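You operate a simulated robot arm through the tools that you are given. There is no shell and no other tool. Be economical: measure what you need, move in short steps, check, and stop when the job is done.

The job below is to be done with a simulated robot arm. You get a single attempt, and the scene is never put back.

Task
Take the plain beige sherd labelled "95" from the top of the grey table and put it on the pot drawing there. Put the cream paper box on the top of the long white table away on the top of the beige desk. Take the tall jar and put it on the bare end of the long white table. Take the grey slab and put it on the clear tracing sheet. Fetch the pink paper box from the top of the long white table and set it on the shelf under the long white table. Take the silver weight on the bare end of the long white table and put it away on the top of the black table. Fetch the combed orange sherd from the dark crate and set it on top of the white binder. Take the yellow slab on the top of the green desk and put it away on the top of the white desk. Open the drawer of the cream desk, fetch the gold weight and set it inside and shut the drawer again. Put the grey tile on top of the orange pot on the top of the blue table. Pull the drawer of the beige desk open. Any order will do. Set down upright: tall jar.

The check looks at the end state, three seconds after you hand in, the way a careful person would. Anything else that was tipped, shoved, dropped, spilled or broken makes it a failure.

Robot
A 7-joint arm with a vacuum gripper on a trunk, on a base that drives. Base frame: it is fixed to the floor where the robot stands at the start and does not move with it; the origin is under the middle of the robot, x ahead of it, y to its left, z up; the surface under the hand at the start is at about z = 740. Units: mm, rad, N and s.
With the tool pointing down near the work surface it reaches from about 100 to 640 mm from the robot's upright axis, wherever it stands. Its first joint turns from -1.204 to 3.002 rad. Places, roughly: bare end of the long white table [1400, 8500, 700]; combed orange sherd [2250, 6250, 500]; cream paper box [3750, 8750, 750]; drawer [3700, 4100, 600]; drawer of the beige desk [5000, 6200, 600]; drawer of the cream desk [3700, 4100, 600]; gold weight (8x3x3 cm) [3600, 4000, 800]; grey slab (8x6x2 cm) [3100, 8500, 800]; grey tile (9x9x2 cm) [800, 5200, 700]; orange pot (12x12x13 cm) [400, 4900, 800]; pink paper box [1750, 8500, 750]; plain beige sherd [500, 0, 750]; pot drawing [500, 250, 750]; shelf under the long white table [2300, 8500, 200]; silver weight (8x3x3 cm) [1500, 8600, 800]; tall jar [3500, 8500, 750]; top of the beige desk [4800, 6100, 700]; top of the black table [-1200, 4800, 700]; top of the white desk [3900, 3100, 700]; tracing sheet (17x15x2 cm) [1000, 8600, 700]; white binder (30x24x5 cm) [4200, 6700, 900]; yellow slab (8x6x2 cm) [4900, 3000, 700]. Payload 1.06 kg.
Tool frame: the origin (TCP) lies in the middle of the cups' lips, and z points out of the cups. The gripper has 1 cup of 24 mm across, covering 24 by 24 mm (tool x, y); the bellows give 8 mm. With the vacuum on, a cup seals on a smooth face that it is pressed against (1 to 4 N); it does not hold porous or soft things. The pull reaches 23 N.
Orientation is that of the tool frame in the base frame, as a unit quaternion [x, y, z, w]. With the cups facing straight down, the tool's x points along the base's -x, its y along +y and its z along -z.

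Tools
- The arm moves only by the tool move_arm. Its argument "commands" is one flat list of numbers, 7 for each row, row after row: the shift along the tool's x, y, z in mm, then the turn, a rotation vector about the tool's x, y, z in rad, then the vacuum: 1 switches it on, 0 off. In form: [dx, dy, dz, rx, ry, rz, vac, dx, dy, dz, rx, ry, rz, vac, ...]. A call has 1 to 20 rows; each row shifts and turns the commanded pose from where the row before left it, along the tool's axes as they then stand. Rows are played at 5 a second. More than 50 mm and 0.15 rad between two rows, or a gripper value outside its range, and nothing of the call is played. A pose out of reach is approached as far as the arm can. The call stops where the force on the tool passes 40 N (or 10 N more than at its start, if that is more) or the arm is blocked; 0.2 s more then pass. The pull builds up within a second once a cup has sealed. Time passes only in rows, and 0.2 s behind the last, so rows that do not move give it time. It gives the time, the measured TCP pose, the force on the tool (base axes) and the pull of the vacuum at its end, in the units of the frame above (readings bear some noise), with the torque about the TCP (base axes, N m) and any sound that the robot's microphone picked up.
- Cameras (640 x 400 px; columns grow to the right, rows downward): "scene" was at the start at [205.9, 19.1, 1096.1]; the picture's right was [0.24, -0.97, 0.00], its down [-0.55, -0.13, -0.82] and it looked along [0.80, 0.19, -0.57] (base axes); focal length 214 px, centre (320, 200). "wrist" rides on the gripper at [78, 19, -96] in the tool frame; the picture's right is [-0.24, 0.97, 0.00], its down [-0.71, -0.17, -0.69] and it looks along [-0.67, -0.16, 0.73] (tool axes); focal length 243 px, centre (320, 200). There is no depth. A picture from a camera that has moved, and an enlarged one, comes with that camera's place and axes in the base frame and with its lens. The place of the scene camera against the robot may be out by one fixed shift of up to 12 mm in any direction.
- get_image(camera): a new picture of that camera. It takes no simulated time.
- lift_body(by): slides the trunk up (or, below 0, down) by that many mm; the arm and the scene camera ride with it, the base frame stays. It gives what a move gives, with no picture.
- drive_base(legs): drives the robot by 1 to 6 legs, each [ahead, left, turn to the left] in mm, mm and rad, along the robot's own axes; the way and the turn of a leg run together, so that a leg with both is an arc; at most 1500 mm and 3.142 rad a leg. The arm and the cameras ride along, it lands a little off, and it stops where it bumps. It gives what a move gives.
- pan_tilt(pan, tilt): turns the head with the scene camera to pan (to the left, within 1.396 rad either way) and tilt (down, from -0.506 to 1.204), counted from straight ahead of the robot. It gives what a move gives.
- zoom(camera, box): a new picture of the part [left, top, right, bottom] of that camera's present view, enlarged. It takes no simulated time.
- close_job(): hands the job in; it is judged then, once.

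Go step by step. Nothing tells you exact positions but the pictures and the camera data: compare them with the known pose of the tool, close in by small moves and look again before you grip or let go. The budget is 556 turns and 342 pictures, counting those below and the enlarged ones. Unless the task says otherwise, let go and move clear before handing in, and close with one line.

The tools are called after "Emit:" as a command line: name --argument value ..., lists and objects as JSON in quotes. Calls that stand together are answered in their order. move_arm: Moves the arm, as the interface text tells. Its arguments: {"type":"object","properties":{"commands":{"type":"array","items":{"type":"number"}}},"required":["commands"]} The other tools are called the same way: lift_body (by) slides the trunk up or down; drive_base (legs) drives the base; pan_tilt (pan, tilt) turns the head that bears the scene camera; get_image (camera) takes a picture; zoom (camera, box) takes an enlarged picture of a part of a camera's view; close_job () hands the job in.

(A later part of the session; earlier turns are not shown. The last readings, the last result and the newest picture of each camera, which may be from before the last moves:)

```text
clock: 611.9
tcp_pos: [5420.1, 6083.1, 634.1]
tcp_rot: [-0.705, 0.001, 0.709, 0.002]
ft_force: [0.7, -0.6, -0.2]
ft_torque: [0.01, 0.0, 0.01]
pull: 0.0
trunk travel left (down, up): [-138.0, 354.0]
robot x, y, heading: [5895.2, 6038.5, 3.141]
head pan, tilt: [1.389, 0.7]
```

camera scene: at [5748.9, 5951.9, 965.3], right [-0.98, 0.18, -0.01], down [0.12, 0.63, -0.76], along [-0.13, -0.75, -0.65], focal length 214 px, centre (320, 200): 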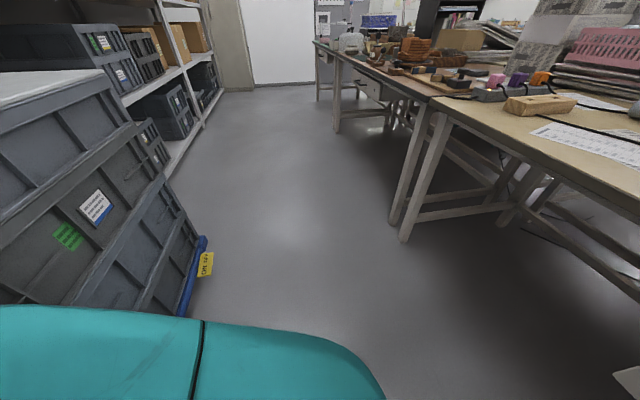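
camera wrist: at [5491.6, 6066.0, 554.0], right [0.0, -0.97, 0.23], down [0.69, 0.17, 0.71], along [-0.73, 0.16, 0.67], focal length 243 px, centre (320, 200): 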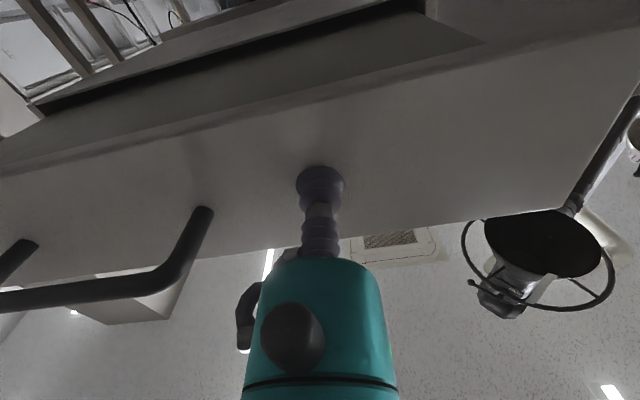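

Drawer open ~240 mm and released. Easing the cup off the face.

Emit:
move_arm --commands '[-3, 0, -4, 0, 0, 0, 0, -5, 0, -4, 0, 0, 0, 0, -5, 0, -4, 0, 0, 0, 0]'

Emit:
get_image --camera "wrist"

```text
clock: 612.7
tcp_pos: [5431.4, 6084.7, 646.1]
tcp_rot: [-0.706, 0.001, 0.708, 0.001]
ft_force: [-0.1, -0.1, 0.2]
ft_torque: [-0.01, -0.01, -0.01]
pull: 0.1
trunk travel left (down, up): [-138.0, 354.0]
robot x, y, heading: [5900.8, 6037.3, 3.14]
head pan, tilt: [1.389, 0.7]
```

```text
188 pictures are left
camera wrist: at [5527.0, 6064.8, 567.8], right [0.0, -0.97, 0.24], down [0.69, 0.17, 0.7], along [-0.73, 0.16, 0.67], focal length 243 px, centre (320, 200)
```

wrist: 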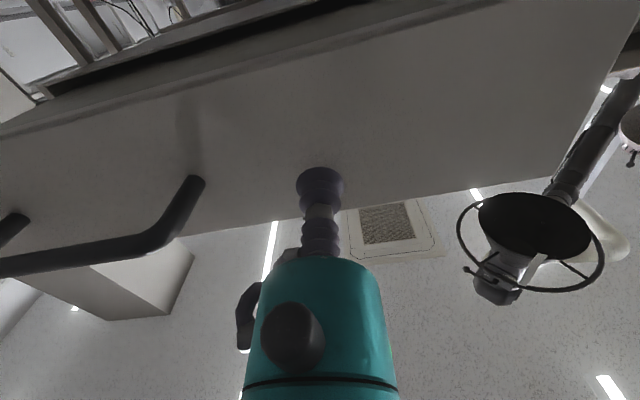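

Free. Raising above the drawer, then moving forward a little and away south.

Emit:
lift_body --by 130

Emit:
drive_base --legs '[[50, 0, 0], [0, 400, 0]]'

Emit:
pan_tilt --pan -0.5 --tilt 0.6

Emit:
get_image --camera "scene"

```text
clock: 614.3
tcp_pos: [5432.2, 6083.4, 776.1]
tcp_rot: [-0.706, 0.001, 0.708, 0.001]
ft_force: [-0.5, 0.7, 0.4]
ft_torque: [0.0, -0.01, -0.01]
pull: 0.0
trunk travel left (down, up): [-268.0, 224.0]
robot x, y, heading: [5899.9, 6037.5, 3.143]
head pan, tilt: [1.389, 0.7]
```

```text
clock: 619.0
tcp_pos: [5383.7, 5667.1, 777.2]
tcp_rot: [-0.705, -0.002, 0.709, -0.002]
ft_force: [-0.6, 0.8, 0.3]
ft_torque: [0.01, -0.02, -0.02]
pull: 0.0
trunk travel left (down, up): [-268.0, 224.0]
robot x, y, heading: [5847.5, 5624.3, -3.136]
head pan, tilt: [1.389, 0.7]
```

```text
clock: 620.8
tcp_pos: [5383.0, 5667.3, 777.4]
tcp_rot: [-0.705, -0.003, 0.709, -0.003]
ft_force: [0.4, -0.6, -0.4]
ft_torque: [-0.01, 0.0, 0.05]
pull: 0.1
trunk travel left (down, up): [-268.0, 224.0]
robot x, y, heading: [5846.6, 5625.0, -3.132]
head pan, tilt: [-0.499, 0.6]
```

```text
187 pictures are left
camera scene: at [5672.2, 5663.8, 1114.3], right [0.47, 0.88, 0.0], down [0.5, -0.27, -0.83], along [-0.73, 0.39, -0.56], focal length 214 px, centre (320, 200)
```

scene: 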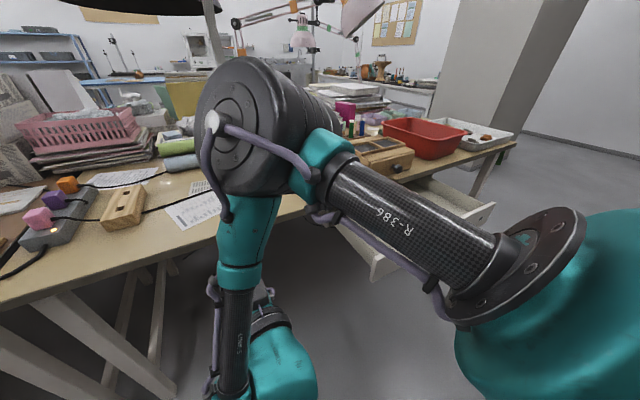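

The drawer stands open. Turning the tool down again and heading south to the green desk.

Emit:
move_arm --commands '[-40, 0, 0, 0, 0, 0, 0, -40, 0, 0, 0, 0, 0, 0, 0, 0, 0, 0, 0.1428, 0, 0, 0, 0, 0, 0, 0.1428, 0, 0, 0, 0, 0, 0, 0.1428, 0, 0, 0, 0, 0, 0, 0.1428, 0, 0, 0, 0, 0, 0, 0.1428, 0, 0, 0, 0, 0, 0, 0.1428, 0, 0, 0, 0, 0, 0, 0.1428, 0, 0, 0, 0, 0, 0, 0.1428, 0, 0, 0, 0, 0, 0, 0.1428, 0, 0, 0, 0, 0, 0, 0.1428, 0, 0, 0, 0, 0, 0, 0.1428, 0, 0, 40, 0, 0, 0, 0, 0, 0, 40, 0, -40, 0, 0, 0, 0, 0, 0, -40, 0, 0, 0, 0]'

Emit:
pan_tilt --pan 1.2 --tilt 0.3

Emit:
get_image --camera "scene"

```text
refused: row 15 steps farther than a row can; nothing moved
```

```text
clock: 622.5
tcp_pos: [5382.4, 5666.6, 777.1]
tcp_rot: [-0.706, -0.003, 0.709, -0.003]
ft_force: [-1.0, 0.4, -0.2]
ft_torque: [-0.01, -0.02, 0.02]
pull: 0.2
trunk travel left (down, up): [-268.0, 224.0]
robot x, y, heading: [5847.7, 5623.4, -3.133]
head pan, tilt: [1.201, 0.3]
```

```text
186 pictures are left
camera scene: at [5717.2, 5534.9, 1141.8], right [-0.94, 0.35, 0.0], down [0.1, 0.28, -0.96], along [-0.34, -0.89, -0.3], focal length 214 px, centre (320, 200)
```

scene: 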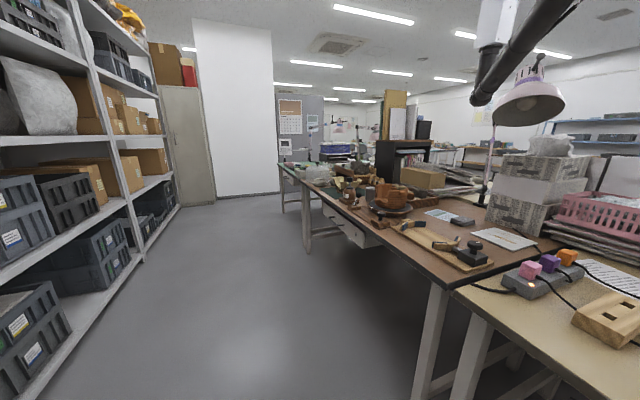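

Emit:
move_arm --commands '[-40, 0, 0, 0, 0, 0, 0, -40, 0, 0, 0, 0, 0, 0, 0, 0, 0, 0, 0.1428, 0, 0, 0, 0, 0, 0, 0.1428, 0, 0, 0, 0, 0, 0, 0.1428, 0, 0, 0, 0, 0, 0, 0.1428, 0, 0, 0, 0, 0, 0, 0.1428, 0, 0, 0, 0, 0, 0, 0.1428, 0, 0, 0, 0, 0, 0, 0.1428, 0, 0, 0, 0, 0, 0, 0.1428, 0, 0, 0, 0, 0, 0, 0.1428, 0, 0, 0, 0, 0, 0, 0.1428, 0, 0, 0, 0, 0, 0, 0.1428, 0, 30, 0, -30, 0, 0, 0, 0, 30, 0, -30, 0, 0, 0, 0, 30, 0, -30, 0, 0, 0, 0]'

Emit:
drive_base --legs '[[0, 1400, 0]]'

Emit:
get_image --camera "scene"

```text
refused: commands must hold 7 numbers for each row
```

```text
clock: 635.0
tcp_pos: [5391.3, 4273.6, 776.6]
tcp_rot: [-0.705, 0.0, 0.709, 0.0]
ft_force: [0.6, -0.2, 0.4]
ft_torque: [0.02, -0.01, 0.0]
pull: 0.0
trunk travel left (down, up): [-268.0, 224.0]
robot x, y, heading: [5859.2, 4233.0, -3.138]
head pan, tilt: [1.201, 0.3]
```

```text
185 pictures are left
camera scene: at [5724.5, 4140.4, 1141.8], right [-0.93, 0.36, 0.0], down [0.11, 0.28, -0.96], along [-0.34, -0.89, -0.3], focal length 214 px, centre (320, 200)
```

scene: 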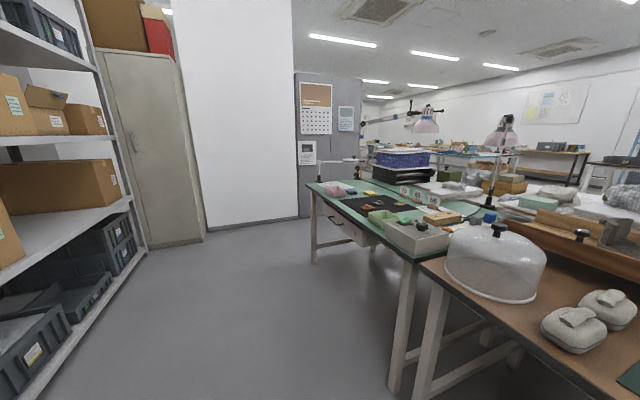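

The green desk is ahead. First turn the tool down again.

Emit:
move_arm --commands '[-40, 0, 0, 0, 0, 0, 0, -40, 0, 0, 0, 0, 0, 0, 0, 0, 0, 0, 0.1428, 0, 0, 0, 0, 0, 0, 0.1428, 0, 0, 0, 0, 0, 0, 0.1428, 0, 0, 0, 0, 0, 0, 0.1428, 0, 0, 0, 0, 0, 0, 0.1428, 0, 0, 0, 0, 0, 0, 0.1428, 0, 0, 0, 0, 0, 0, 0.1428, 0, 0, 0, 0, 0, 0, 0.1428, 0, 0, 0, 0, 0, 0, 0.1428, 0, 0, 0, 0, 0, 0, 0.1428, 0, 0, 0, 0, 0, 0, 0.1428, 0, 0, 30, 0, -30, 0, 0, 0, 0, 30, 0, -30, 0, 0, 0, 0, 30, 0, -30, 0, 0, 0, 0]'

Emit:
drive_base --legs '[[0, 800, 0]]'

Emit:
pan_tilt --pan 0.7 --tilt 0.45

Emit:
get_image --camera "scene"

```text
clock: 638.4
tcp_pos: [5481.2, 4277.5, 947.6]
tcp_rot: [1.0, 0.0, -0.003, -0.001]
ft_force: [0.0, -0.1, -0.3]
ft_torque: [0.0, 0.0, -0.01]
pull: 0.1
trunk travel left (down, up): [-268.0, 224.0]
robot x, y, heading: [5858.9, 4228.3, -3.14]
head pan, tilt: [1.201, 0.3]
```

```text
clock: 645.8
tcp_pos: [5488.8, 3477.0, 947.5]
tcp_rot: [1.0, 0.008, -0.003, 0.001]
ft_force: [0.3, 0.9, 0.0]
ft_torque: [0.02, 0.04, -0.02]
pull: 0.1
trunk travel left (down, up): [-268.0, 224.0]
robot x, y, heading: [5869.1, 3430.5, -3.127]
head pan, tilt: [1.201, 0.3]
```

```text
clock: 646.7
tcp_pos: [5487.7, 3475.8, 947.3]
tcp_rot: [1.0, 0.008, -0.002, 0.001]
ft_force: [0.4, -0.5, -0.2]
ft_torque: [-0.03, -0.01, 0.01]
pull: 0.0
trunk travel left (down, up): [-268.0, 224.0]
robot x, y, heading: [5864.8, 3437.8, -3.126]
head pan, tilt: [0.7, 0.45]
```

```text
184 pictures are left
camera scene: at [5696.9, 3370.2, 1127.9], right [-0.66, 0.75, 0.0], down [0.33, 0.29, -0.9], along [-0.68, -0.59, -0.43], focal length 214 px, centre (320, 200)
```

scene: 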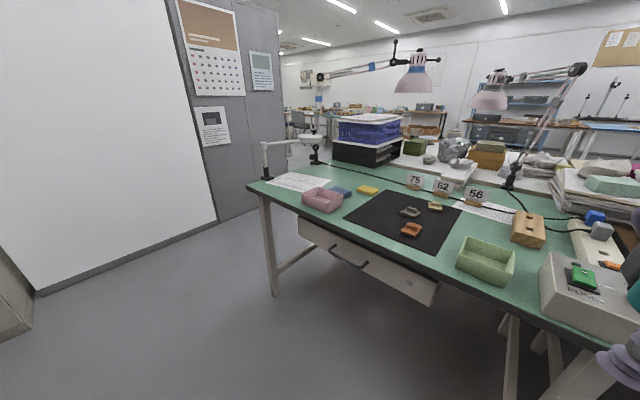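

Yellow slab ≈[4903, 2959]; desk edge x≈5220. Lining up in front of it.

Emit:
drive_base --legs '[[0, 480, -0.012], [320, 0, 0]]'

Emit:
pan_tilt --pan 0 --tilt 0.5

Emit:
get_image --camera "wrist"

Emit:
get_image --camera "scene"

```text
clock: 653.2
tcp_pos: [5170.2, 2996.4, 946.3]
tcp_rot: [1.0, 0.002, -0.003, 0.0]
ft_force: [0.1, -0.4, -0.3]
ft_torque: [0.0, 0.01, 0.0]
pull: 0.0
trunk travel left (down, up): [-268.0, 224.0]
robot x, y, heading: [5550.9, 2950.8, -3.136]
head pan, tilt: [0.7, 0.45]
```

```text
clock: 654.3
tcp_pos: [5169.8, 2996.9, 947.3]
tcp_rot: [1.0, 0.002, -0.002, 0.001]
ft_force: [0.4, 0.8, -0.4]
ft_torque: [0.01, -0.04, -0.04]
pull: 0.0
trunk travel left (down, up): [-268.0, 224.0]
robot x, y, heading: [5548.7, 2947.4, -3.137]
head pan, tilt: [0.0, 0.499]
```

```text
183 pictures are left
camera wrist: at [5249.4, 2978.3, 1041.6], right [-0.23, -0.97, 0.0], down [-0.7, 0.17, 0.69], along [-0.67, 0.16, -0.72], focal length 243 px, centre (320, 200)
```

wrist: 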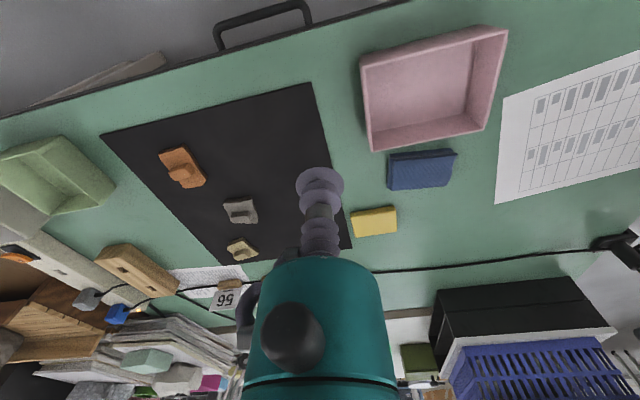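

```text
182 pictures are left
camera scene: at [5356.8, 2947.1, 1123.4], right [-0.01, 1.0, 0.0], down [0.48, 0.0, -0.88], along [-0.88, -0.01, -0.48], focal length 214 px, centre (320, 200)
```

scene: 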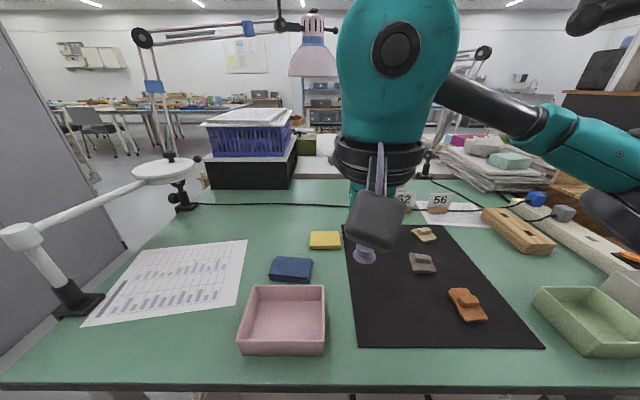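

Slab at [4910, 2961]. Nudging closer and reaching out.

Emit:
drive_base --legs '[[20, 0, 0]]'

Emit:
move_arm --commands '[-38, 6, 18, 0, 0, 0, 0, -38, 6, 18, 0, 0, 0, 0, -38, 6, 18, 0, 0, 0, 0, -38, 6, 18, 0, 0, 0, 0, -38, 6, 18, 0, 0, 0, 0, -38, 6, 18, 0, 0, 0, 0, 0, 0, 0, 0, 0, 0, 0]'

Emit:
get_image --camera "wrist"

```text
clock: 655.0
tcp_pos: [5150.6, 2996.5, 946.7]
tcp_rot: [1.0, 0.001, -0.002, 0.001]
ft_force: [-0.6, -0.5, 1.0]
ft_torque: [-0.01, -0.01, -0.03]
pull: 0.0
trunk travel left (down, up): [-268.0, 224.0]
robot x, y, heading: [5531.1, 2950.2, -3.134]
head pan, tilt: [0.0, 0.499]
```

```text
clock: 656.6
tcp_pos: [4920.8, 2958.8, 842.0]
tcp_rot: [1.0, 0.003, -0.003, -0.001]
ft_force: [-0.7, -0.1, 0.0]
ft_torque: [0.01, 0.0, 0.01]
pull: 0.0
trunk travel left (down, up): [-268.0, 224.0]
robot x, y, heading: [5528.0, 2947.0, -3.136]
head pan, tilt: [0.0, 0.499]
```

```text
181 pictures are left
camera wrist: at [5000.1, 2940.1, 935.0], right [-0.23, -0.97, 0.0], down [-0.7, 0.17, 0.69], along [-0.67, 0.16, -0.72], focal length 243 px, centre (320, 200)
```

wrist: 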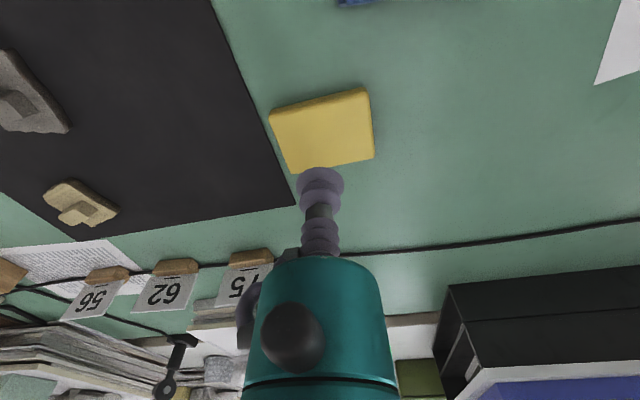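

Slab centre [4907, 2958]. Descending with vacuum.

Emit:
move_arm --commands '[-13, 1, 35, 0, 0, 0, 1, 0, 0, 38, 0, 0, 0, 1, 0, 0, 6, 0, 0, 0, 1, 0, 0, 4, 0, 0, 0, 1, 0, 0, 0, 0, 0, 0, 1]'

```text
clock: 657.9
tcp_pos: [4907.4, 2958.8, 757.2]
tcp_rot: [1.0, 0.002, -0.003, 0.0]
ft_force: [-0.3, -0.2, -0.2]
ft_torque: [-0.02, -0.01, -0.01]
pull: 22.6
trunk travel left (down, up): [-268.0, 224.0]
robot x, y, heading: [5523.2, 2951.0, -3.135]
head pan, tilt: [0.0, 0.499]
```

Sealed. Lifting and retracting, then looking for the route to the white desk.

Emit:
move_arm --commands '[0, 0, -10, 0, 0, 0, 1, 0, 0, -35, 0, 0, 0, 1, 10, 0, -35, 0, 0, 0, 1, 25, 0, -35, 0, 0, 0, 1, 30, 0, -25, 0, 0, 0, 1, 35, 0, -25, 0, 0, 0, 1, 35, 0, -20, 0, 0, 0, 1, 35, 0, -10, 0, 0, 0, 1, 35, 0, 0, 0, 0, 0, 1, 35, 0, 0, 0, 0, 0, 1]'

Emit:
drive_base --legs '[[-250, 0, 0]]'

Emit:
pan_tilt --pan 0.6 --tilt 0.25

Emit:
get_image --camera "scene"

```text
clock: 660.0
tcp_pos: [5147.2, 2959.2, 951.3]
tcp_rot: [1.0, 0.001, -0.003, 0.0]
ft_force: [0.3, 0.3, -1.6]
ft_torque: [-0.01, -0.02, 0.01]
pull: 23.0
trunk travel left (down, up): [-268.0, 224.0]
robot x, y, heading: [5528.9, 2947.3, -3.144]
head pan, tilt: [0.0, 0.499]
```

```text
clock: 661.9
tcp_pos: [5399.4, 2958.7, 951.8]
tcp_rot: [1.0, 0.005, -0.002, 0.0]
ft_force: [0.8, -0.4, -0.1]
ft_torque: [-0.02, 0.01, -0.01]
pull: 23.1
trunk travel left (down, up): [-268.0, 224.0]
robot x, y, heading: [5780.7, 2952.0, -3.131]
head pan, tilt: [0.0, 0.499]
```

```text
clock: 662.9
tcp_pos: [5398.4, 2958.1, 953.1]
tcp_rot: [1.0, 0.004, -0.002, 0.0]
ft_force: [-0.3, -0.2, -1.2]
ft_torque: [0.04, 0.0, -0.01]
pull: 22.7
trunk travel left (down, up): [-268.0, 224.0]
robot x, y, heading: [5780.2, 2947.9, -3.129]
head pan, tilt: [0.6, 0.25]
```

```text
180 pictures are left
camera scene: at [5602.2, 2895.4, 1146.5], right [-0.57, 0.82, 0.0], down [0.2, 0.14, -0.97], along [-0.79, -0.56, -0.25], focal length 214 px, centre (320, 200)
```

scene: 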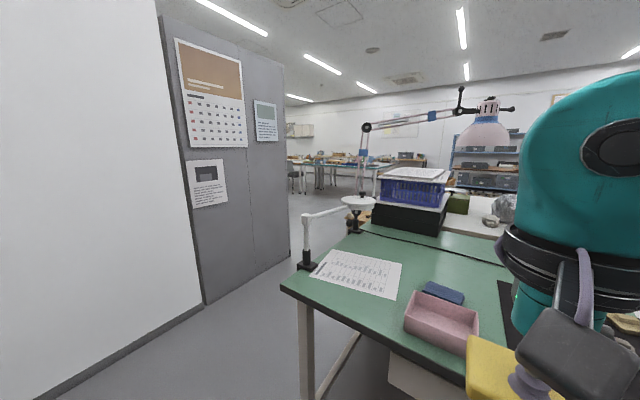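

There's a gap between the green desk's south end (y≈2490) and the partition (y≈1370). I'll pass through it westward.

Emit:
drive_base --legs '[[0, 1020, 0], [1200, 0, 0]]'

Emit:
pan_tilt --pan -0.5 --tilt 0.3

Emit:
get_image --camera "scene"

Emit:
pan_tilt --pan 0.4 --tilt 0.3

Emit:
get_image --camera "scene"

```text
clock: 678.0
tcp_pos: [4195.0, 1931.8, 952.4]
tcp_rot: [1.0, -0.004, -0.002, 0.0]
ft_force: [1.0, -0.4, -1.1]
ft_torque: [-0.04, 0.01, -0.01]
pull: 22.4
trunk travel left (down, up): [-268.0, 224.0]
robot x, y, heading: [4576.9, 1919.0, 3.139]
head pan, tilt: [0.6, 0.25]
```

```text
clock: 679.3
tcp_pos: [4194.9, 1931.6, 952.5]
tcp_rot: [1.0, -0.004, -0.003, 0.001]
ft_force: [0.3, -0.1, 0.1]
ft_torque: [0.01, -0.03, 0.01]
pull: 23.1
trunk travel left (down, up): [-268.0, 224.0]
robot x, y, heading: [4575.7, 1921.7, 3.134]
head pan, tilt: [-0.499, 0.3]
```

```text
179 pictures are left
camera scene: at [4393.6, 1963.2, 1141.8], right [0.48, 0.88, 0.0], down [0.26, -0.14, -0.96], along [-0.84, 0.46, -0.3], focal length 214 px, centre (320, 200)
```

scene: 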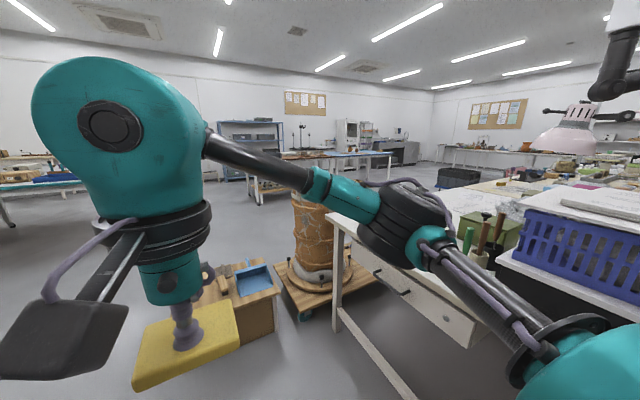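

```text
clock: 680.5
tcp_pos: [4195.1, 1932.6, 953.5]
tcp_rot: [1.0, -0.004, -0.003, 0.0]
ft_force: [-0.6, 0.0, -0.7]
ft_torque: [0.0, -0.02, 0.01]
pull: 23.1
trunk travel left (down, up): [-268.0, 224.0]
robot x, y, heading: [4575.6, 1916.9, 3.137]
head pan, tilt: [0.4, 0.3]
```

```text
178 pictures are left
camera scene: at [4389.2, 1882.3, 1141.8], right [-0.38, 0.92, 0.0], down [0.27, 0.11, -0.96], along [-0.88, -0.37, -0.3], focal length 214 px, centre (320, 200)
```

scene: 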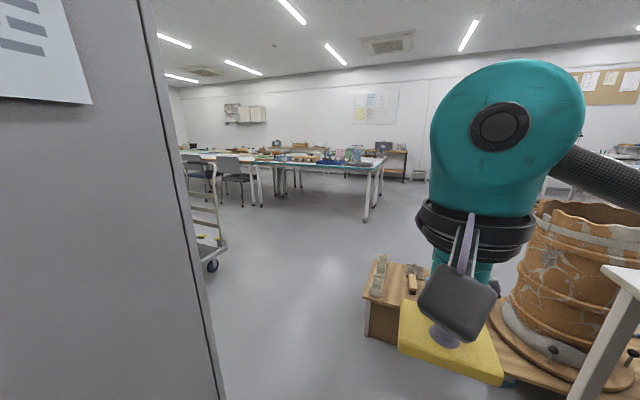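

The white desk's south end is near [3510–?, 2480]. I'll move a bit west and look at its top.

Emit:
drive_base --legs '[[480, 100, 0], [0, 0, -1.571]]'

Emit:
pan_tilt --pan 0.1 --tilt 0.4

Emit:
get_image --camera "scene"

Emit:
get_image --camera "wrist"

```text
clock: 687.4
tcp_pos: [4104.6, 2200.8, 953.5]
tcp_rot: [-0.7, 0.714, 0.002, 0.002]
ft_force: [-0.3, 0.5, -0.2]
ft_torque: [-0.05, -0.02, 0.0]
pull: 22.4
trunk travel left (down, up): [-268.0, 224.0]
robot x, y, heading: [4082.4, 1821.0, 1.541]
head pan, tilt: [0.4, 0.3]
```

```text
clock: 688.2
tcp_pos: [4103.4, 2199.7, 952.8]
tcp_rot: [-0.7, 0.714, 0.003, 0.001]
ft_force: [0.2, -0.1, -1.1]
ft_torque: [-0.05, -0.03, 0.02]
pull: 23.0
trunk travel left (down, up): [-268.0, 224.0]
robot x, y, heading: [4085.1, 1815.6, 1.55]
head pan, tilt: [0.099, 0.4]
```

```text
177 pictures are left
camera scene: at [4088.6, 2018.5, 1132.6], right [1.0, 0.08, 0.0], down [0.03, -0.39, -0.92], along [-0.07, 0.92, -0.39], focal length 214 px, centre (320, 200)
```

scene: 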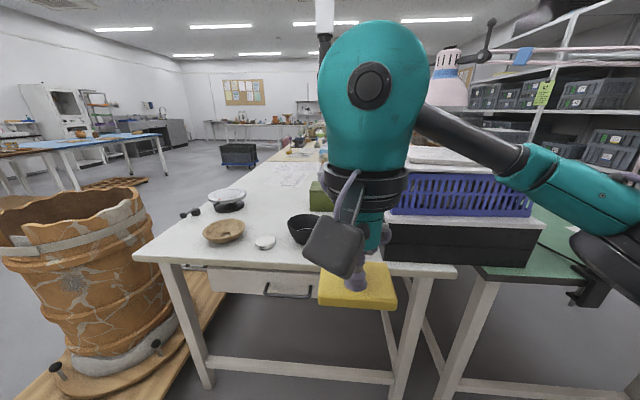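

```text
176 pictures are left
camera wrist: at [4083.8, 2122.2, 1047.4], right [-0.97, 0.26, 0.0], down [0.19, 0.7, 0.69], along [0.18, 0.67, -0.72], focal length 243 px, centre (320, 200)
```

wrist: 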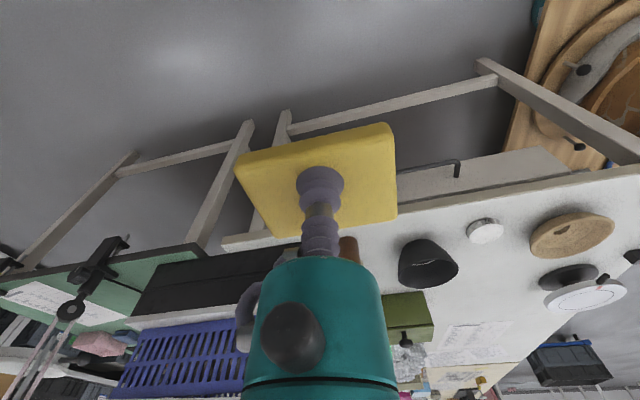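

The white desk's south end faces me, with a free spot between the bowls near [3850, 2710]. Moving in.

Emit:
drive_base --legs '[[0, 220, 0.02], [310, 0, 0]]'

Emit:
get_image --camera "scene"

Emit:
get_image --camera "wrist"

```text
clock: 692.4
tcp_pos: [3879.6, 2511.3, 953.4]
tcp_rot: [0.707, -0.707, -0.002, -0.002]
ft_force: [-0.3, -0.2, 0.0]
ft_torque: [0.0, 0.03, -0.04]
pull: 23.1
trunk travel left (down, up): [-268.0, 224.0]
robot x, y, heading: [3870.7, 2133.6, 1.572]
head pan, tilt: [0.099, 0.4]
```

```text
175 pictures are left
camera scene: at [3868.9, 2329.8, 1132.5], right [0.99, 0.1, 0.0], down [0.04, -0.39, -0.92], along [-0.09, 0.92, -0.39], focal length 214 px, centre (320, 200)
```

scene: 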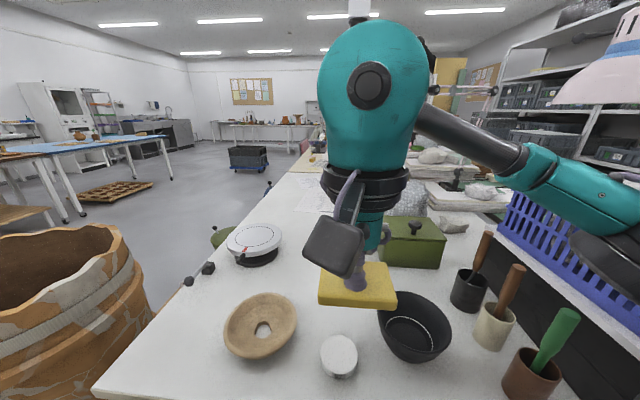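

```text
174 pictures are left
camera wrist: at [3861.8, 2433.5, 1047.4], right [-0.97, 0.23, 0.0], down [0.17, 0.7, 0.69], along [0.16, 0.67, -0.73], focal length 243 px, centre (320, 200)
```

wrist: 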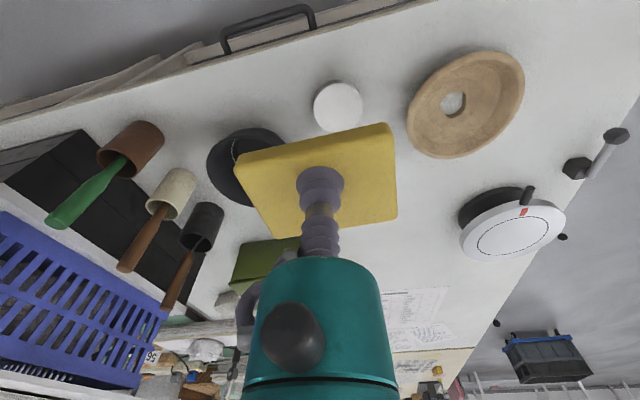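

Target [3835, 2712]. Moving over it.

Emit:
move_arm --commands '[-40, 9, 20, 0, 0, 0, 1, -40, 9, 20, 0, 0, 0, 1, -40, 9, 20, 0, 0, 0, 1, -40, 9, 20, 0, 0, 0, 1, -40, 9, 20, 0, 0, 0, 1, 0, 0, 25, 0, 0, 0, 1, 0, 0, 0, 0, 0, 0, 1]'

Emit:
get_image --camera "scene"

Emit:
get_image --camera "wrist"

```text
clock: 694.0
tcp_pos: [3836.2, 2710.5, 828.7]
tcp_rot: [0.708, -0.706, -0.002, -0.003]
ft_force: [0.4, 0.0, -1.0]
ft_torque: [0.01, 0.0, 0.01]
pull: 22.8
trunk travel left (down, up): [-268.0, 224.0]
robot x, y, heading: [3871.8, 2129.5, 1.566]
head pan, tilt: [0.099, 0.4]
```

```text
173 pictures are left
camera scene: at [3869.0, 2329.6, 1132.6], right [0.99, 0.1, 0.0], down [0.04, -0.39, -0.92], along [-0.09, 0.92, -0.39], focal length 214 px, centre (320, 200)
```

scene: 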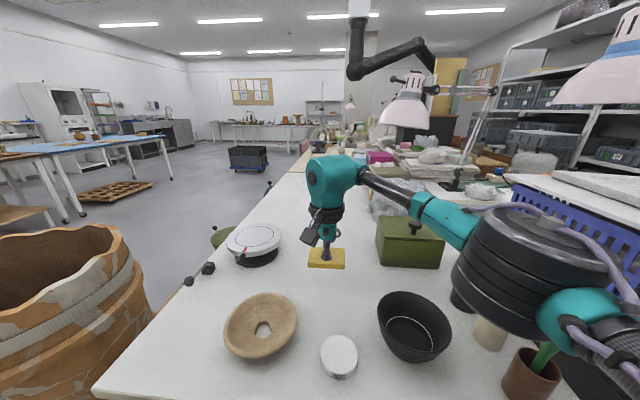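

```text
172 pictures are left
camera wrist: at [3817.4, 2632.4, 923.3], right [-0.97, 0.23, 0.0], down [0.17, 0.7, 0.69], along [0.16, 0.67, -0.72], focal length 243 px, centre (320, 200)
```

wrist: 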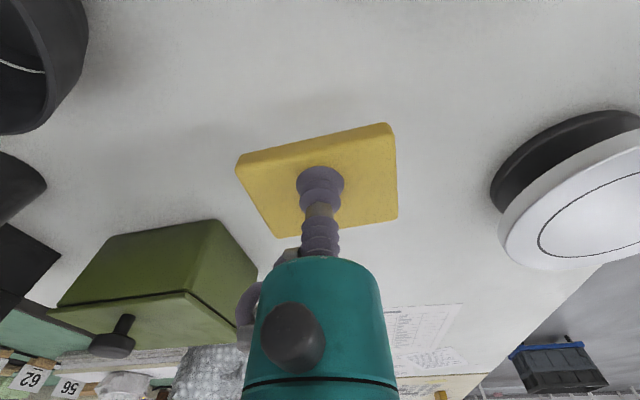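

Clear all around. Lowering to contact (~760).

Emit:
move_arm --commands '[0, 0, 35, 0, 0, 0, 1, 0, 0, 20, 0, 0, 0, 1, 0, 0, 8, 0, 0, 0, 1, 0, 0, 3, 0, 0, 0, 1, 0, 0, 0, 0, 0, 0, 1]'

```text
clock: 695.1
tcp_pos: [3835.7, 2711.3, 763.8]
tcp_rot: [-0.707, 0.707, 0.002, 0.002]
ft_force: [0.1, 0.0, -0.5]
ft_torque: [-0.01, -0.01, 0.03]
pull: 22.9
trunk travel left (down, up): [-268.0, 224.0]
robot x, y, heading: [3871.0, 2130.9, 1.574]
head pan, tilt: [0.099, 0.4]
```

Emit:
move_arm --commands '[0, 0, 2, 0, 0, 0, 1, 0, 0, 2, 0, 0, 0, 1, 0, 0, 0, 0, 0, 0, 1]'

```text
clock: 696.0
tcp_pos: [3835.7, 2713.5, 759.6]
tcp_rot: [-0.707, 0.707, 0.002, 0.002]
ft_force: [0.2, -0.1, -2.0]
ft_torque: [0.02, 0.02, -0.01]
pull: 23.2
trunk travel left (down, up): [-268.0, 224.0]
robot x, y, heading: [3866.8, 2132.2, 1.575]
head pan, tilt: [0.099, 0.4]
```

Emit:
move_arm --commands '[0, 0, 2, 0, 0, 0, 1, 0, 0, 0, 0, 0, 0, 1, 0, 0, 1, 0, 0, 0, 1, 0, 0, 0, 0, 0, 0, 1]'

```text
clock: 697.0
tcp_pos: [3834.6, 2712.7, 756.1]
tcp_rot: [-0.707, 0.707, 0.003, 0.002]
ft_force: [-0.8, 1.7, 3.5]
ft_torque: [-0.06, -0.01, -0.01]
pull: 22.7
trunk travel left (down, up): [-268.0, 224.0]
robot x, y, heading: [3871.1, 2131.4, 1.574]
head pan, tilt: [0.099, 0.4]
```

Contact. Release and retract.

Emit:
move_arm --commands '[0, 0, 0, 0, 0, 0, 0, 0, 0, 0, 0, 0, 0, 0, 0, 0, 0, 0, 0, 0, 0, 0, 0, -5, 0, 0, 0, 0, 0, 0, -30, 0, 0, 0, 0, 0, 0, -45, 0, 0, 0, 0, 30, -8, -35, 0, 0, 0, 0, 35, -8, -30, 0, 0, 0, 0, 35, -8, -30, 0, 0, 0, 0, 40, -8, -20, 0, 0, 0, 0, 40, -8, 0, 0, 0, 0, 0]'

Emit:
get_image --camera "scene"

```text
clock: 699.4
tcp_pos: [3874.5, 2529.5, 950.2]
tcp_rot: [0.707, -0.707, -0.002, -0.004]
ft_force: [-0.6, 0.2, -0.6]
ft_torque: [-0.01, -0.03, 0.0]
pull: 0.1
trunk travel left (down, up): [-268.0, 224.0]
robot x, y, heading: [3872.5, 2136.4, 1.575]
head pan, tilt: [0.099, 0.4]
```

```text
171 pictures are left
camera scene: at [3869.0, 2329.4, 1132.6], right [0.99, 0.1, 0.0], down [0.04, -0.39, -0.92], along [-0.09, 0.92, -0.39], focal length 214 px, centre (320, 200)
```

scene: 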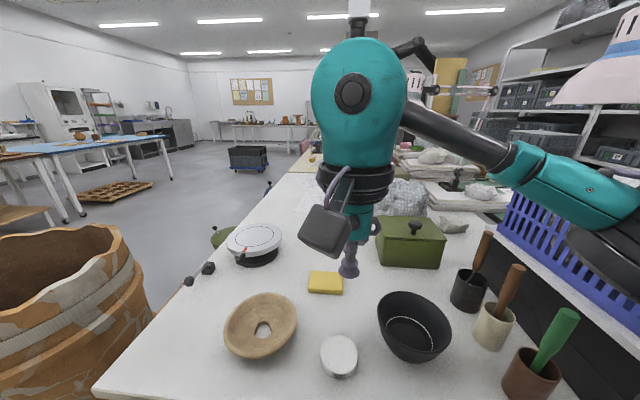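

Yellow slab is on the white desk. Now to the cream desk from the west side: going around the floor items.

Emit:
drive_base --legs '[[-400, 0, 0], [-240, 240, 0], [0, 1200, 0]]'

Emit:
pan_tilt --pan 0 --tilt 0.3

Emit:
get_image --camera "scene"

```text
clock: 714.5
tcp_pos: [2426.5, 1858.8, 949.4]
tcp_rot: [0.717, -0.697, -0.002, -0.001]
ft_force: [-0.2, 0.6, 0.0]
ft_torque: [-0.01, 0.0, 0.01]
pull: 0.2
trunk travel left (down, up): [-268.0, 224.0]
robot x, y, heading: [2434.1, 1457.5, 1.597]
head pan, tilt: [0.099, 0.4]
```

```text
clock: 715.2
tcp_pos: [2426.1, 1859.6, 949.9]
tcp_rot: [0.717, -0.697, -0.002, -0.003]
ft_force: [-0.3, -0.4, -0.3]
ft_torque: [-0.02, 0.01, 0.0]
pull: 0.0
trunk travel left (down, up): [-268.0, 224.0]
robot x, y, heading: [2433.4, 1460.2, 1.603]
head pan, tilt: [0.0, 0.3]
```

```text
170 pictures are left
camera scene: at [2435.0, 1658.5, 1141.8], right [1.0, 0.03, 0.0], down [0.01, -0.3, -0.96], along [-0.03, 0.95, -0.3], focal length 214 px, centre (320, 200)
```

scene: 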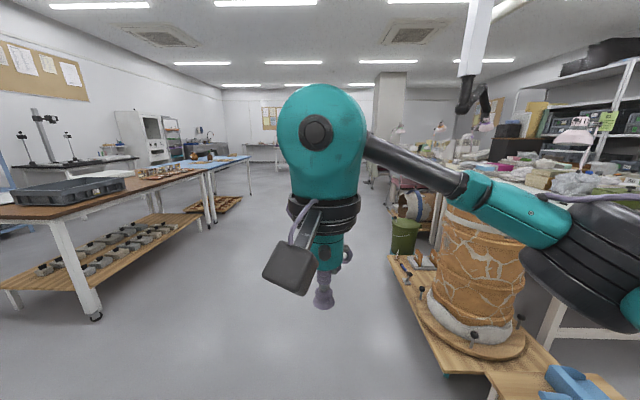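

The aisle is open. Driving north and then looking east at the cream desk.

Emit:
drive_base --legs '[[0, 0, -0.03], [1500, 0, 0], [900, 0, 0]]'

Emit:
pan_tilt --pan -1.3 --tilt 0.35

Emit:
get_image --camera "scene"

```text
clock: 727.2
tcp_pos: [2453.2, 4219.8, 949.6]
tcp_rot: [-0.704, 0.71, 0.002, 0.001]
ft_force: [0.4, -0.1, -0.4]
ft_torque: [0.01, 0.02, 0.03]
pull: 0.1
trunk travel left (down, up): [-268.0, 224.0]
robot x, y, heading: [2449.0, 3817.1, 1.565]
head pan, tilt: [0.0, 0.3]
```

```text
clock: 728.6
tcp_pos: [2453.0, 4218.8, 951.3]
tcp_rot: [-0.704, 0.71, 0.002, 0.002]
ft_force: [0.5, -0.3, 0.1]
ft_torque: [0.01, 0.01, -0.02]
pull: 0.0
trunk travel left (down, up): [-268.0, 224.0]
robot x, y, heading: [2443.2, 3816.2, 1.566]
head pan, tilt: [-1.3, 0.351]
```

```text
169 pictures are left
camera scene: at [2544.3, 3950.0, 1137.1], right [0.26, -0.97, 0.0], down [-0.33, -0.09, -0.94], along [0.91, 0.25, -0.34], focal length 214 px, centre (320, 200)
```

scene: 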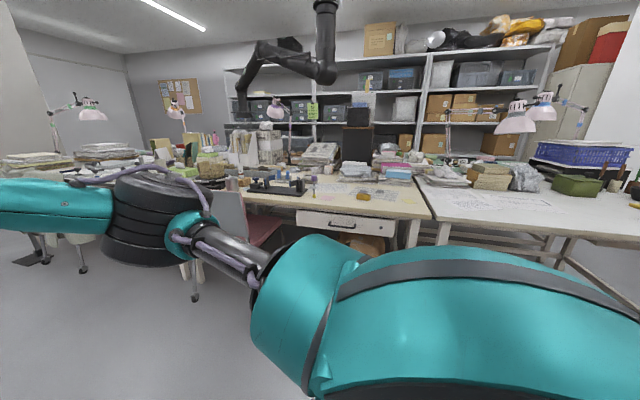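

The cream desk and its drawer face west toward me; the gold weight seems to be on top. Turning east.

Emit:
drive_base --legs '[[0, 0, -1.565]]'

Emit:
pan_tilt --pan 0.0 --tilt 0.45

Emit:
get_image --camera "scene"

Emit:
zoom --camera "scene" --box '[160, 130, 400, 280]'

```text
clock: 732.9
tcp_pos: [2847.2, 3815.0, 950.5]
tcp_rot: [0.001, 1.0, 0.0, 0.003]
ft_force: [0.2, -0.3, -0.6]
ft_torque: [0.02, -0.03, -0.01]
pull: 0.1
trunk travel left (down, up): [-268.0, 224.0]
robot x, y, heading: [2448.3, 3816.6, 0.0]
head pan, tilt: [-1.3, 0.351]
```

```text
clock: 734.3
tcp_pos: [2847.0, 3814.6, 951.1]
tcp_rot: [0.001, 1.0, 0.0, 0.002]
ft_force: [0.4, 0.3, 0.0]
ft_torque: [0.01, -0.01, 0.01]
pull: 0.0
trunk travel left (down, up): [-268.0, 224.0]
robot x, y, heading: [2448.3, 3819.8, -0.003]
head pan, tilt: [0.0, 0.45]
```

```text
168 pictures are left
camera scene: at [2653.8, 3817.5, 1127.9], right [0.0, -1.0, 0.0], down [-0.44, 0.0, -0.9], along [0.9, 0.0, -0.44], focal length 214 px, centre (320, 200)
```

scene: 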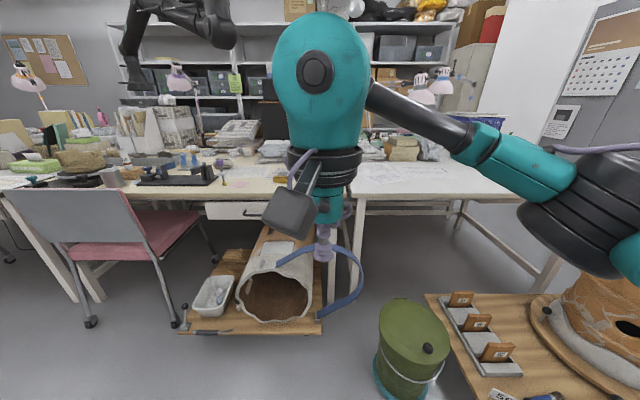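

```text
2.67 times, centred on (280, 205) of scene
camera zoom: at [2653.8, 3817.5, 1127.9], right [0.0, -1.0, 0.0], down [-0.44, 0.0, -0.9], along [0.9, 0.0, -0.44], focal length 572 px, centre (427, 187)
```

zoom: 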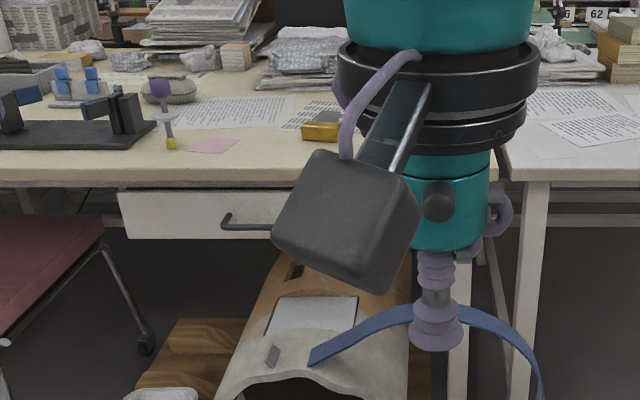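

Gold weight ≈[3606, 4003]; drawer face centred near y≈4083, west edge x≈3507. A dolly on the floor limits how close I can drive (robot x ≤ ~3050). I'll turn the tool horizontal and line up at the face's south part.

Emit:
move_arm --commands '[-35, 0, 30, 0, 0, 0, 0, -35, 0, 30, 0, 0, 0, 0, -35, 0, 30, 0, 0, 0, 0, 0, 0, 0, 0, -0.1428, 0, 0, 0, 0, 0, 0, -0.1428, 0, 0, 0, 0, 0, 0, -0.1428, 0, 0, 0, 0, 0, 0, -0.1428, 0, 0, 0, 0, 0, 0, -0.1428, 0, 0, 0, 0, 0, 0, -0.1428, 0, 0, 0, 0, 0, 0, -0.1428, 0, 0, 0, 0, 0, 0, -0.1428, 0, 0, 0, 0, 0, 0, -0.1428, 0, 0, 0, 0, 0, 0, -0.1428, 0, 0, 0, 0, 0, 0, -0.1428, 0, 0]'

Emit:
lift_body --by -130

Emit:
drive_base --legs '[[300, 170, 0]]'

Emit:
get_image --camera "scene"

Emit:
get_image --camera "wrist"

```text
clock: 737.3
tcp_pos: [2952.0, 3815.0, 860.5]
tcp_rot: [0.001, 0.704, -0.001, 0.71]
ft_force: [-1.0, -0.6, -0.7]
ft_torque: [0.01, 0.02, 0.02]
pull: 0.0
trunk travel left (down, up): [-268.0, 224.0]
robot x, y, heading: [2442.6, 3819.9, 0.004]
head pan, tilt: [0.0, 0.45]
```

```text
clock: 738.9
tcp_pos: [2951.2, 3814.7, 732.2]
tcp_rot: [0.0, 0.706, -0.001, 0.708]
ft_force: [-0.9, -0.1, 0.7]
ft_torque: [0.01, 0.02, -0.01]
pull: 0.0
trunk travel left (down, up): [-138.0, 354.0]
robot x, y, heading: [2444.9, 3820.1, 0.004]
head pan, tilt: [0.0, 0.45]
```

```text
clock: 741.2
tcp_pos: [3255.2, 3984.3, 730.8]
tcp_rot: [0.002, 0.705, -0.002, 0.709]
ft_force: [-0.1, -0.7, -0.6]
ft_torque: [0.03, -0.03, -0.01]
pull: 0.1
trunk travel left (down, up): [-138.0, 354.0]
robot x, y, heading: [2748.2, 3990.1, -0.001]
head pan, tilt: [0.0, 0.45]
```

```text
166 pictures are left
camera scene: at [2996.7, 3987.8, 989.0], right [0.0, -1.0, 0.0], down [-0.44, 0.0, -0.9], along [0.9, 0.0, -0.44], focal length 214 px, centre (320, 200)
```

scene: 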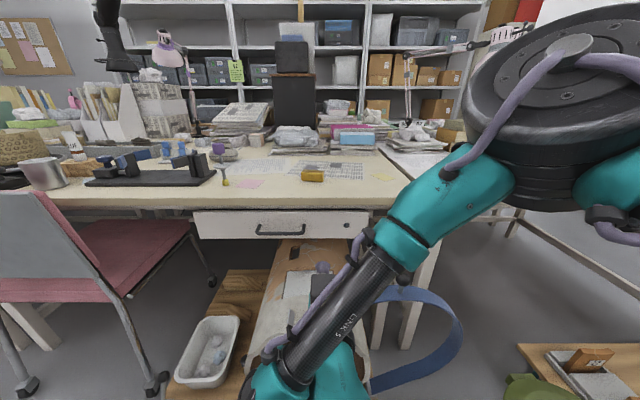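

```text
165 pictures are left
camera wrist: at [3159.8, 4003.9, 651.1], right [0.0, 0.97, 0.23], down [-0.69, -0.17, 0.7], along [0.72, -0.16, 0.67], focal length 243 px, centre (320, 200)
```

wrist: 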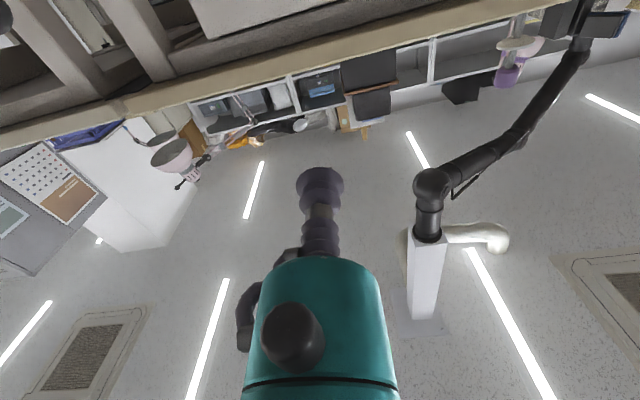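

Lowering to the face height.

Emit:
lift_body --by -60

Emit:
move_arm --commands '[15, -4, 0, 0, 0, 0, 0, 15, -4, 0, 0, 0, 0, 0]'

Emit:
get_image --camera "wrist"

```text
clock: 742.2
tcp_pos: [3254.8, 3984.2, 670.6]
tcp_rot: [0.002, 0.706, -0.002, 0.709]
ft_force: [0.1, -0.3, 0.1]
ft_torque: [-0.02, 0.02, 0.0]
pull: 0.1
trunk travel left (down, up): [-78.0, 414.0]
robot x, y, heading: [2748.2, 3993.1, -0.002]
head pan, tilt: [0.0, 0.45]
```

```text
clock: 742.8
tcp_pos: [3253.6, 3976.1, 639.9]
tcp_rot: [0.001, 0.706, -0.002, 0.709]
ft_force: [-0.6, 0.2, 0.1]
ft_torque: [0.01, -0.02, 0.01]
pull: 0.1
trunk travel left (down, up): [-78.0, 414.0]
robot x, y, heading: [2748.9, 3987.8, -0.002]
head pan, tilt: [0.0, 0.45]
```

```text
164 pictures are left
camera wrist: at [3159.5, 3996.2, 561.1], right [0.0, 0.97, 0.23], down [-0.69, -0.17, 0.71], along [0.72, -0.16, 0.67], focal length 243 px, centre (320, 200)
```

wrist: 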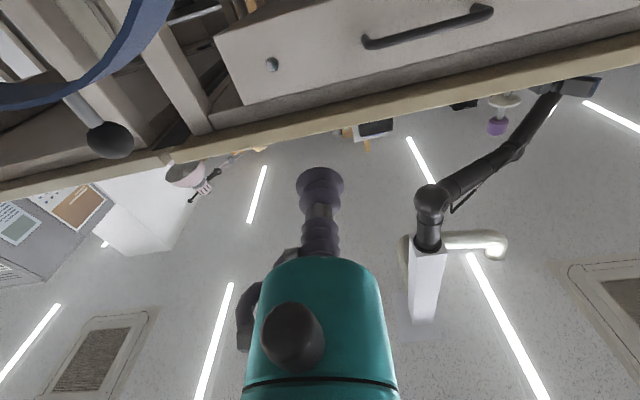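

Face spans z≈590–668; lock at y≈3919, handle from y≈4033. Cup at y≈3976, z≈632 fits between. Driving closer.

Emit:
move_arm --commands '[7, 0, 0, 0, 0, 0, 0]'

Emit:
drive_base --legs '[[205, 0, 0]]'

Emit:
get_image --camera "wrist"

Emit:
get_image --camera "scene"

```text
clock: 743.2
tcp_pos: [3253.8, 3976.9, 634.0]
tcp_rot: [0.002, 0.705, -0.002, 0.709]
ft_force: [0.1, -0.4, 0.0]
ft_torque: [0.02, 0.0, 0.03]
pull: 0.0
trunk travel left (down, up): [-78.0, 414.0]
robot x, y, heading: [2748.0, 3988.2, -0.008]
head pan, tilt: [0.0, 0.45]
```

```text
clock: 744.8
tcp_pos: [3465.0, 3971.2, 633.4]
tcp_rot: [0.004, 0.705, -0.004, 0.709]
ft_force: [-0.7, -0.2, -0.4]
ft_torque: [0.03, -0.01, 0.03]
pull: 0.1
trunk travel left (down, up): [-78.0, 414.0]
robot x, y, heading: [2958.9, 3989.3, -0.009]
head pan, tilt: [0.0, 0.45]
```

```text
163 pictures are left
camera wrist: at [3369.3, 3992.8, 553.8], right [0.01, 0.97, 0.23], down [-0.69, -0.16, 0.7], along [0.72, -0.17, 0.67], focal length 243 px, centre (320, 200)
```

wrist: 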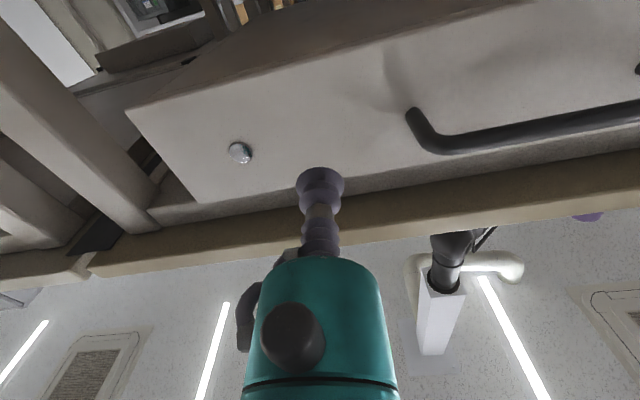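

```text
162 pictures are left
camera scene: at [3228.7, 3985.1, 920.2], right [-0.01, -1.0, 0.0], down [-0.44, 0.0, -0.9], along [0.9, -0.01, -0.44], focal length 214 px, centre (320, 200)
```

scene: 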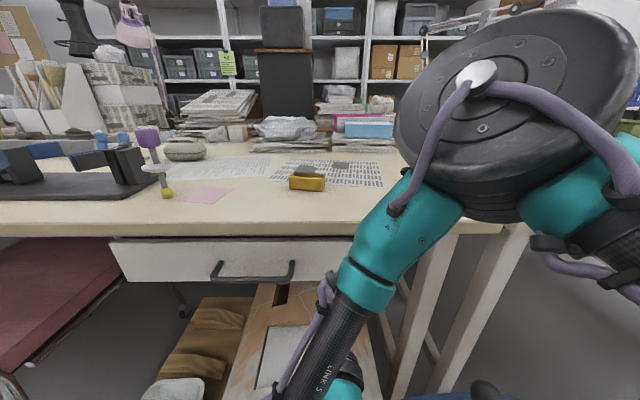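

Advancing with vacuum on.

Emit:
move_arm --commands '[0, 0, 8, 0, 0, 0, 1, 0, 0, 6, 0, 0, 0, 1, 0, 0, 4, 0, 0, 0, 1, 0, 0, 0, 0, 0, 0, 1]'

```text
clock: 745.8
tcp_pos: [3481.7, 3972.5, 634.5]
tcp_rot: [0.003, 0.705, -0.004, 0.709]
ft_force: [-0.2, 0.5, 0.1]
ft_torque: [0.02, 0.01, 0.01]
pull: 0.0
trunk travel left (down, up): [-78.0, 414.0]
robot x, y, heading: [2960.0, 3987.2, -0.008]
head pan, tilt: [0.0, 0.45]
```

Emit:
move_arm --commands '[0, 0, 4, 0, 0, 0, 1, 0, 0, 4, 0, 0, 0, 1, 0, 0, 0, 0, 0, 0, 1]'

```text
clock: 746.6
tcp_pos: [3491.3, 3973.2, 634.2]
tcp_rot: [0.004, 0.705, -0.005, 0.709]
ft_force: [0.6, -0.8, 0.8]
ft_torque: [0.02, -0.02, 0.02]
pull: 0.0
trunk travel left (down, up): [-78.0, 414.0]
robot x, y, heading: [2956.8, 3989.9, -0.005]
head pan, tilt: [0.0, 0.45]
```

Emit:
move_arm --commands '[0, 0, 4, 0, 0, 0, 1, 0, 0, 4, 0, 0, 0, 1, 0, 0, 0, 0, 0, 0, 1]'

Emit:
get_image --camera "wrist"

```text
clock: 747.4
tcp_pos: [3498.6, 3970.6, 634.2]
tcp_rot: [0.004, 0.705, -0.004, 0.709]
ft_force: [0.6, 0.1, -0.2]
ft_torque: [-0.01, 0.03, 0.03]
pull: 0.1
trunk travel left (down, up): [-78.0, 414.0]
robot x, y, heading: [2961.4, 3987.6, -0.009]
head pan, tilt: [0.0, 0.45]
```

```text
161 pictures are left
camera wrist: at [3403.6, 3991.9, 554.2], right [0.01, 0.97, 0.23], down [-0.69, -0.16, 0.7], along [0.72, -0.17, 0.67], focal length 243 px, centre (320, 200)
```

wrist: 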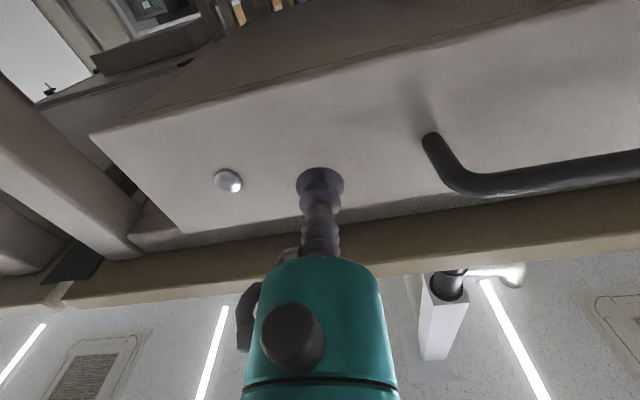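

Emit:
move_arm --commands '[0, 0, 5, 0, 0, 0, 1, 0, 0, 5, 0, 0, 0, 1, 0, 0, 4, 0, 0, 0, 1, 0, 0, 0, 0, 0, 0, 1]'

```text
clock: 748.4
tcp_pos: [3511.9, 3971.8, 633.3]
tcp_rot: [0.003, 0.705, -0.003, 0.709]
ft_force: [0.0, 0.2, 0.3]
ft_torque: [0.03, 0.02, -0.02]
pull: 0.0
trunk travel left (down, up): [-78.0, 414.0]
robot x, y, heading: [2956.8, 3990.1, -0.007]
head pan, tilt: [0.0, 0.45]
```

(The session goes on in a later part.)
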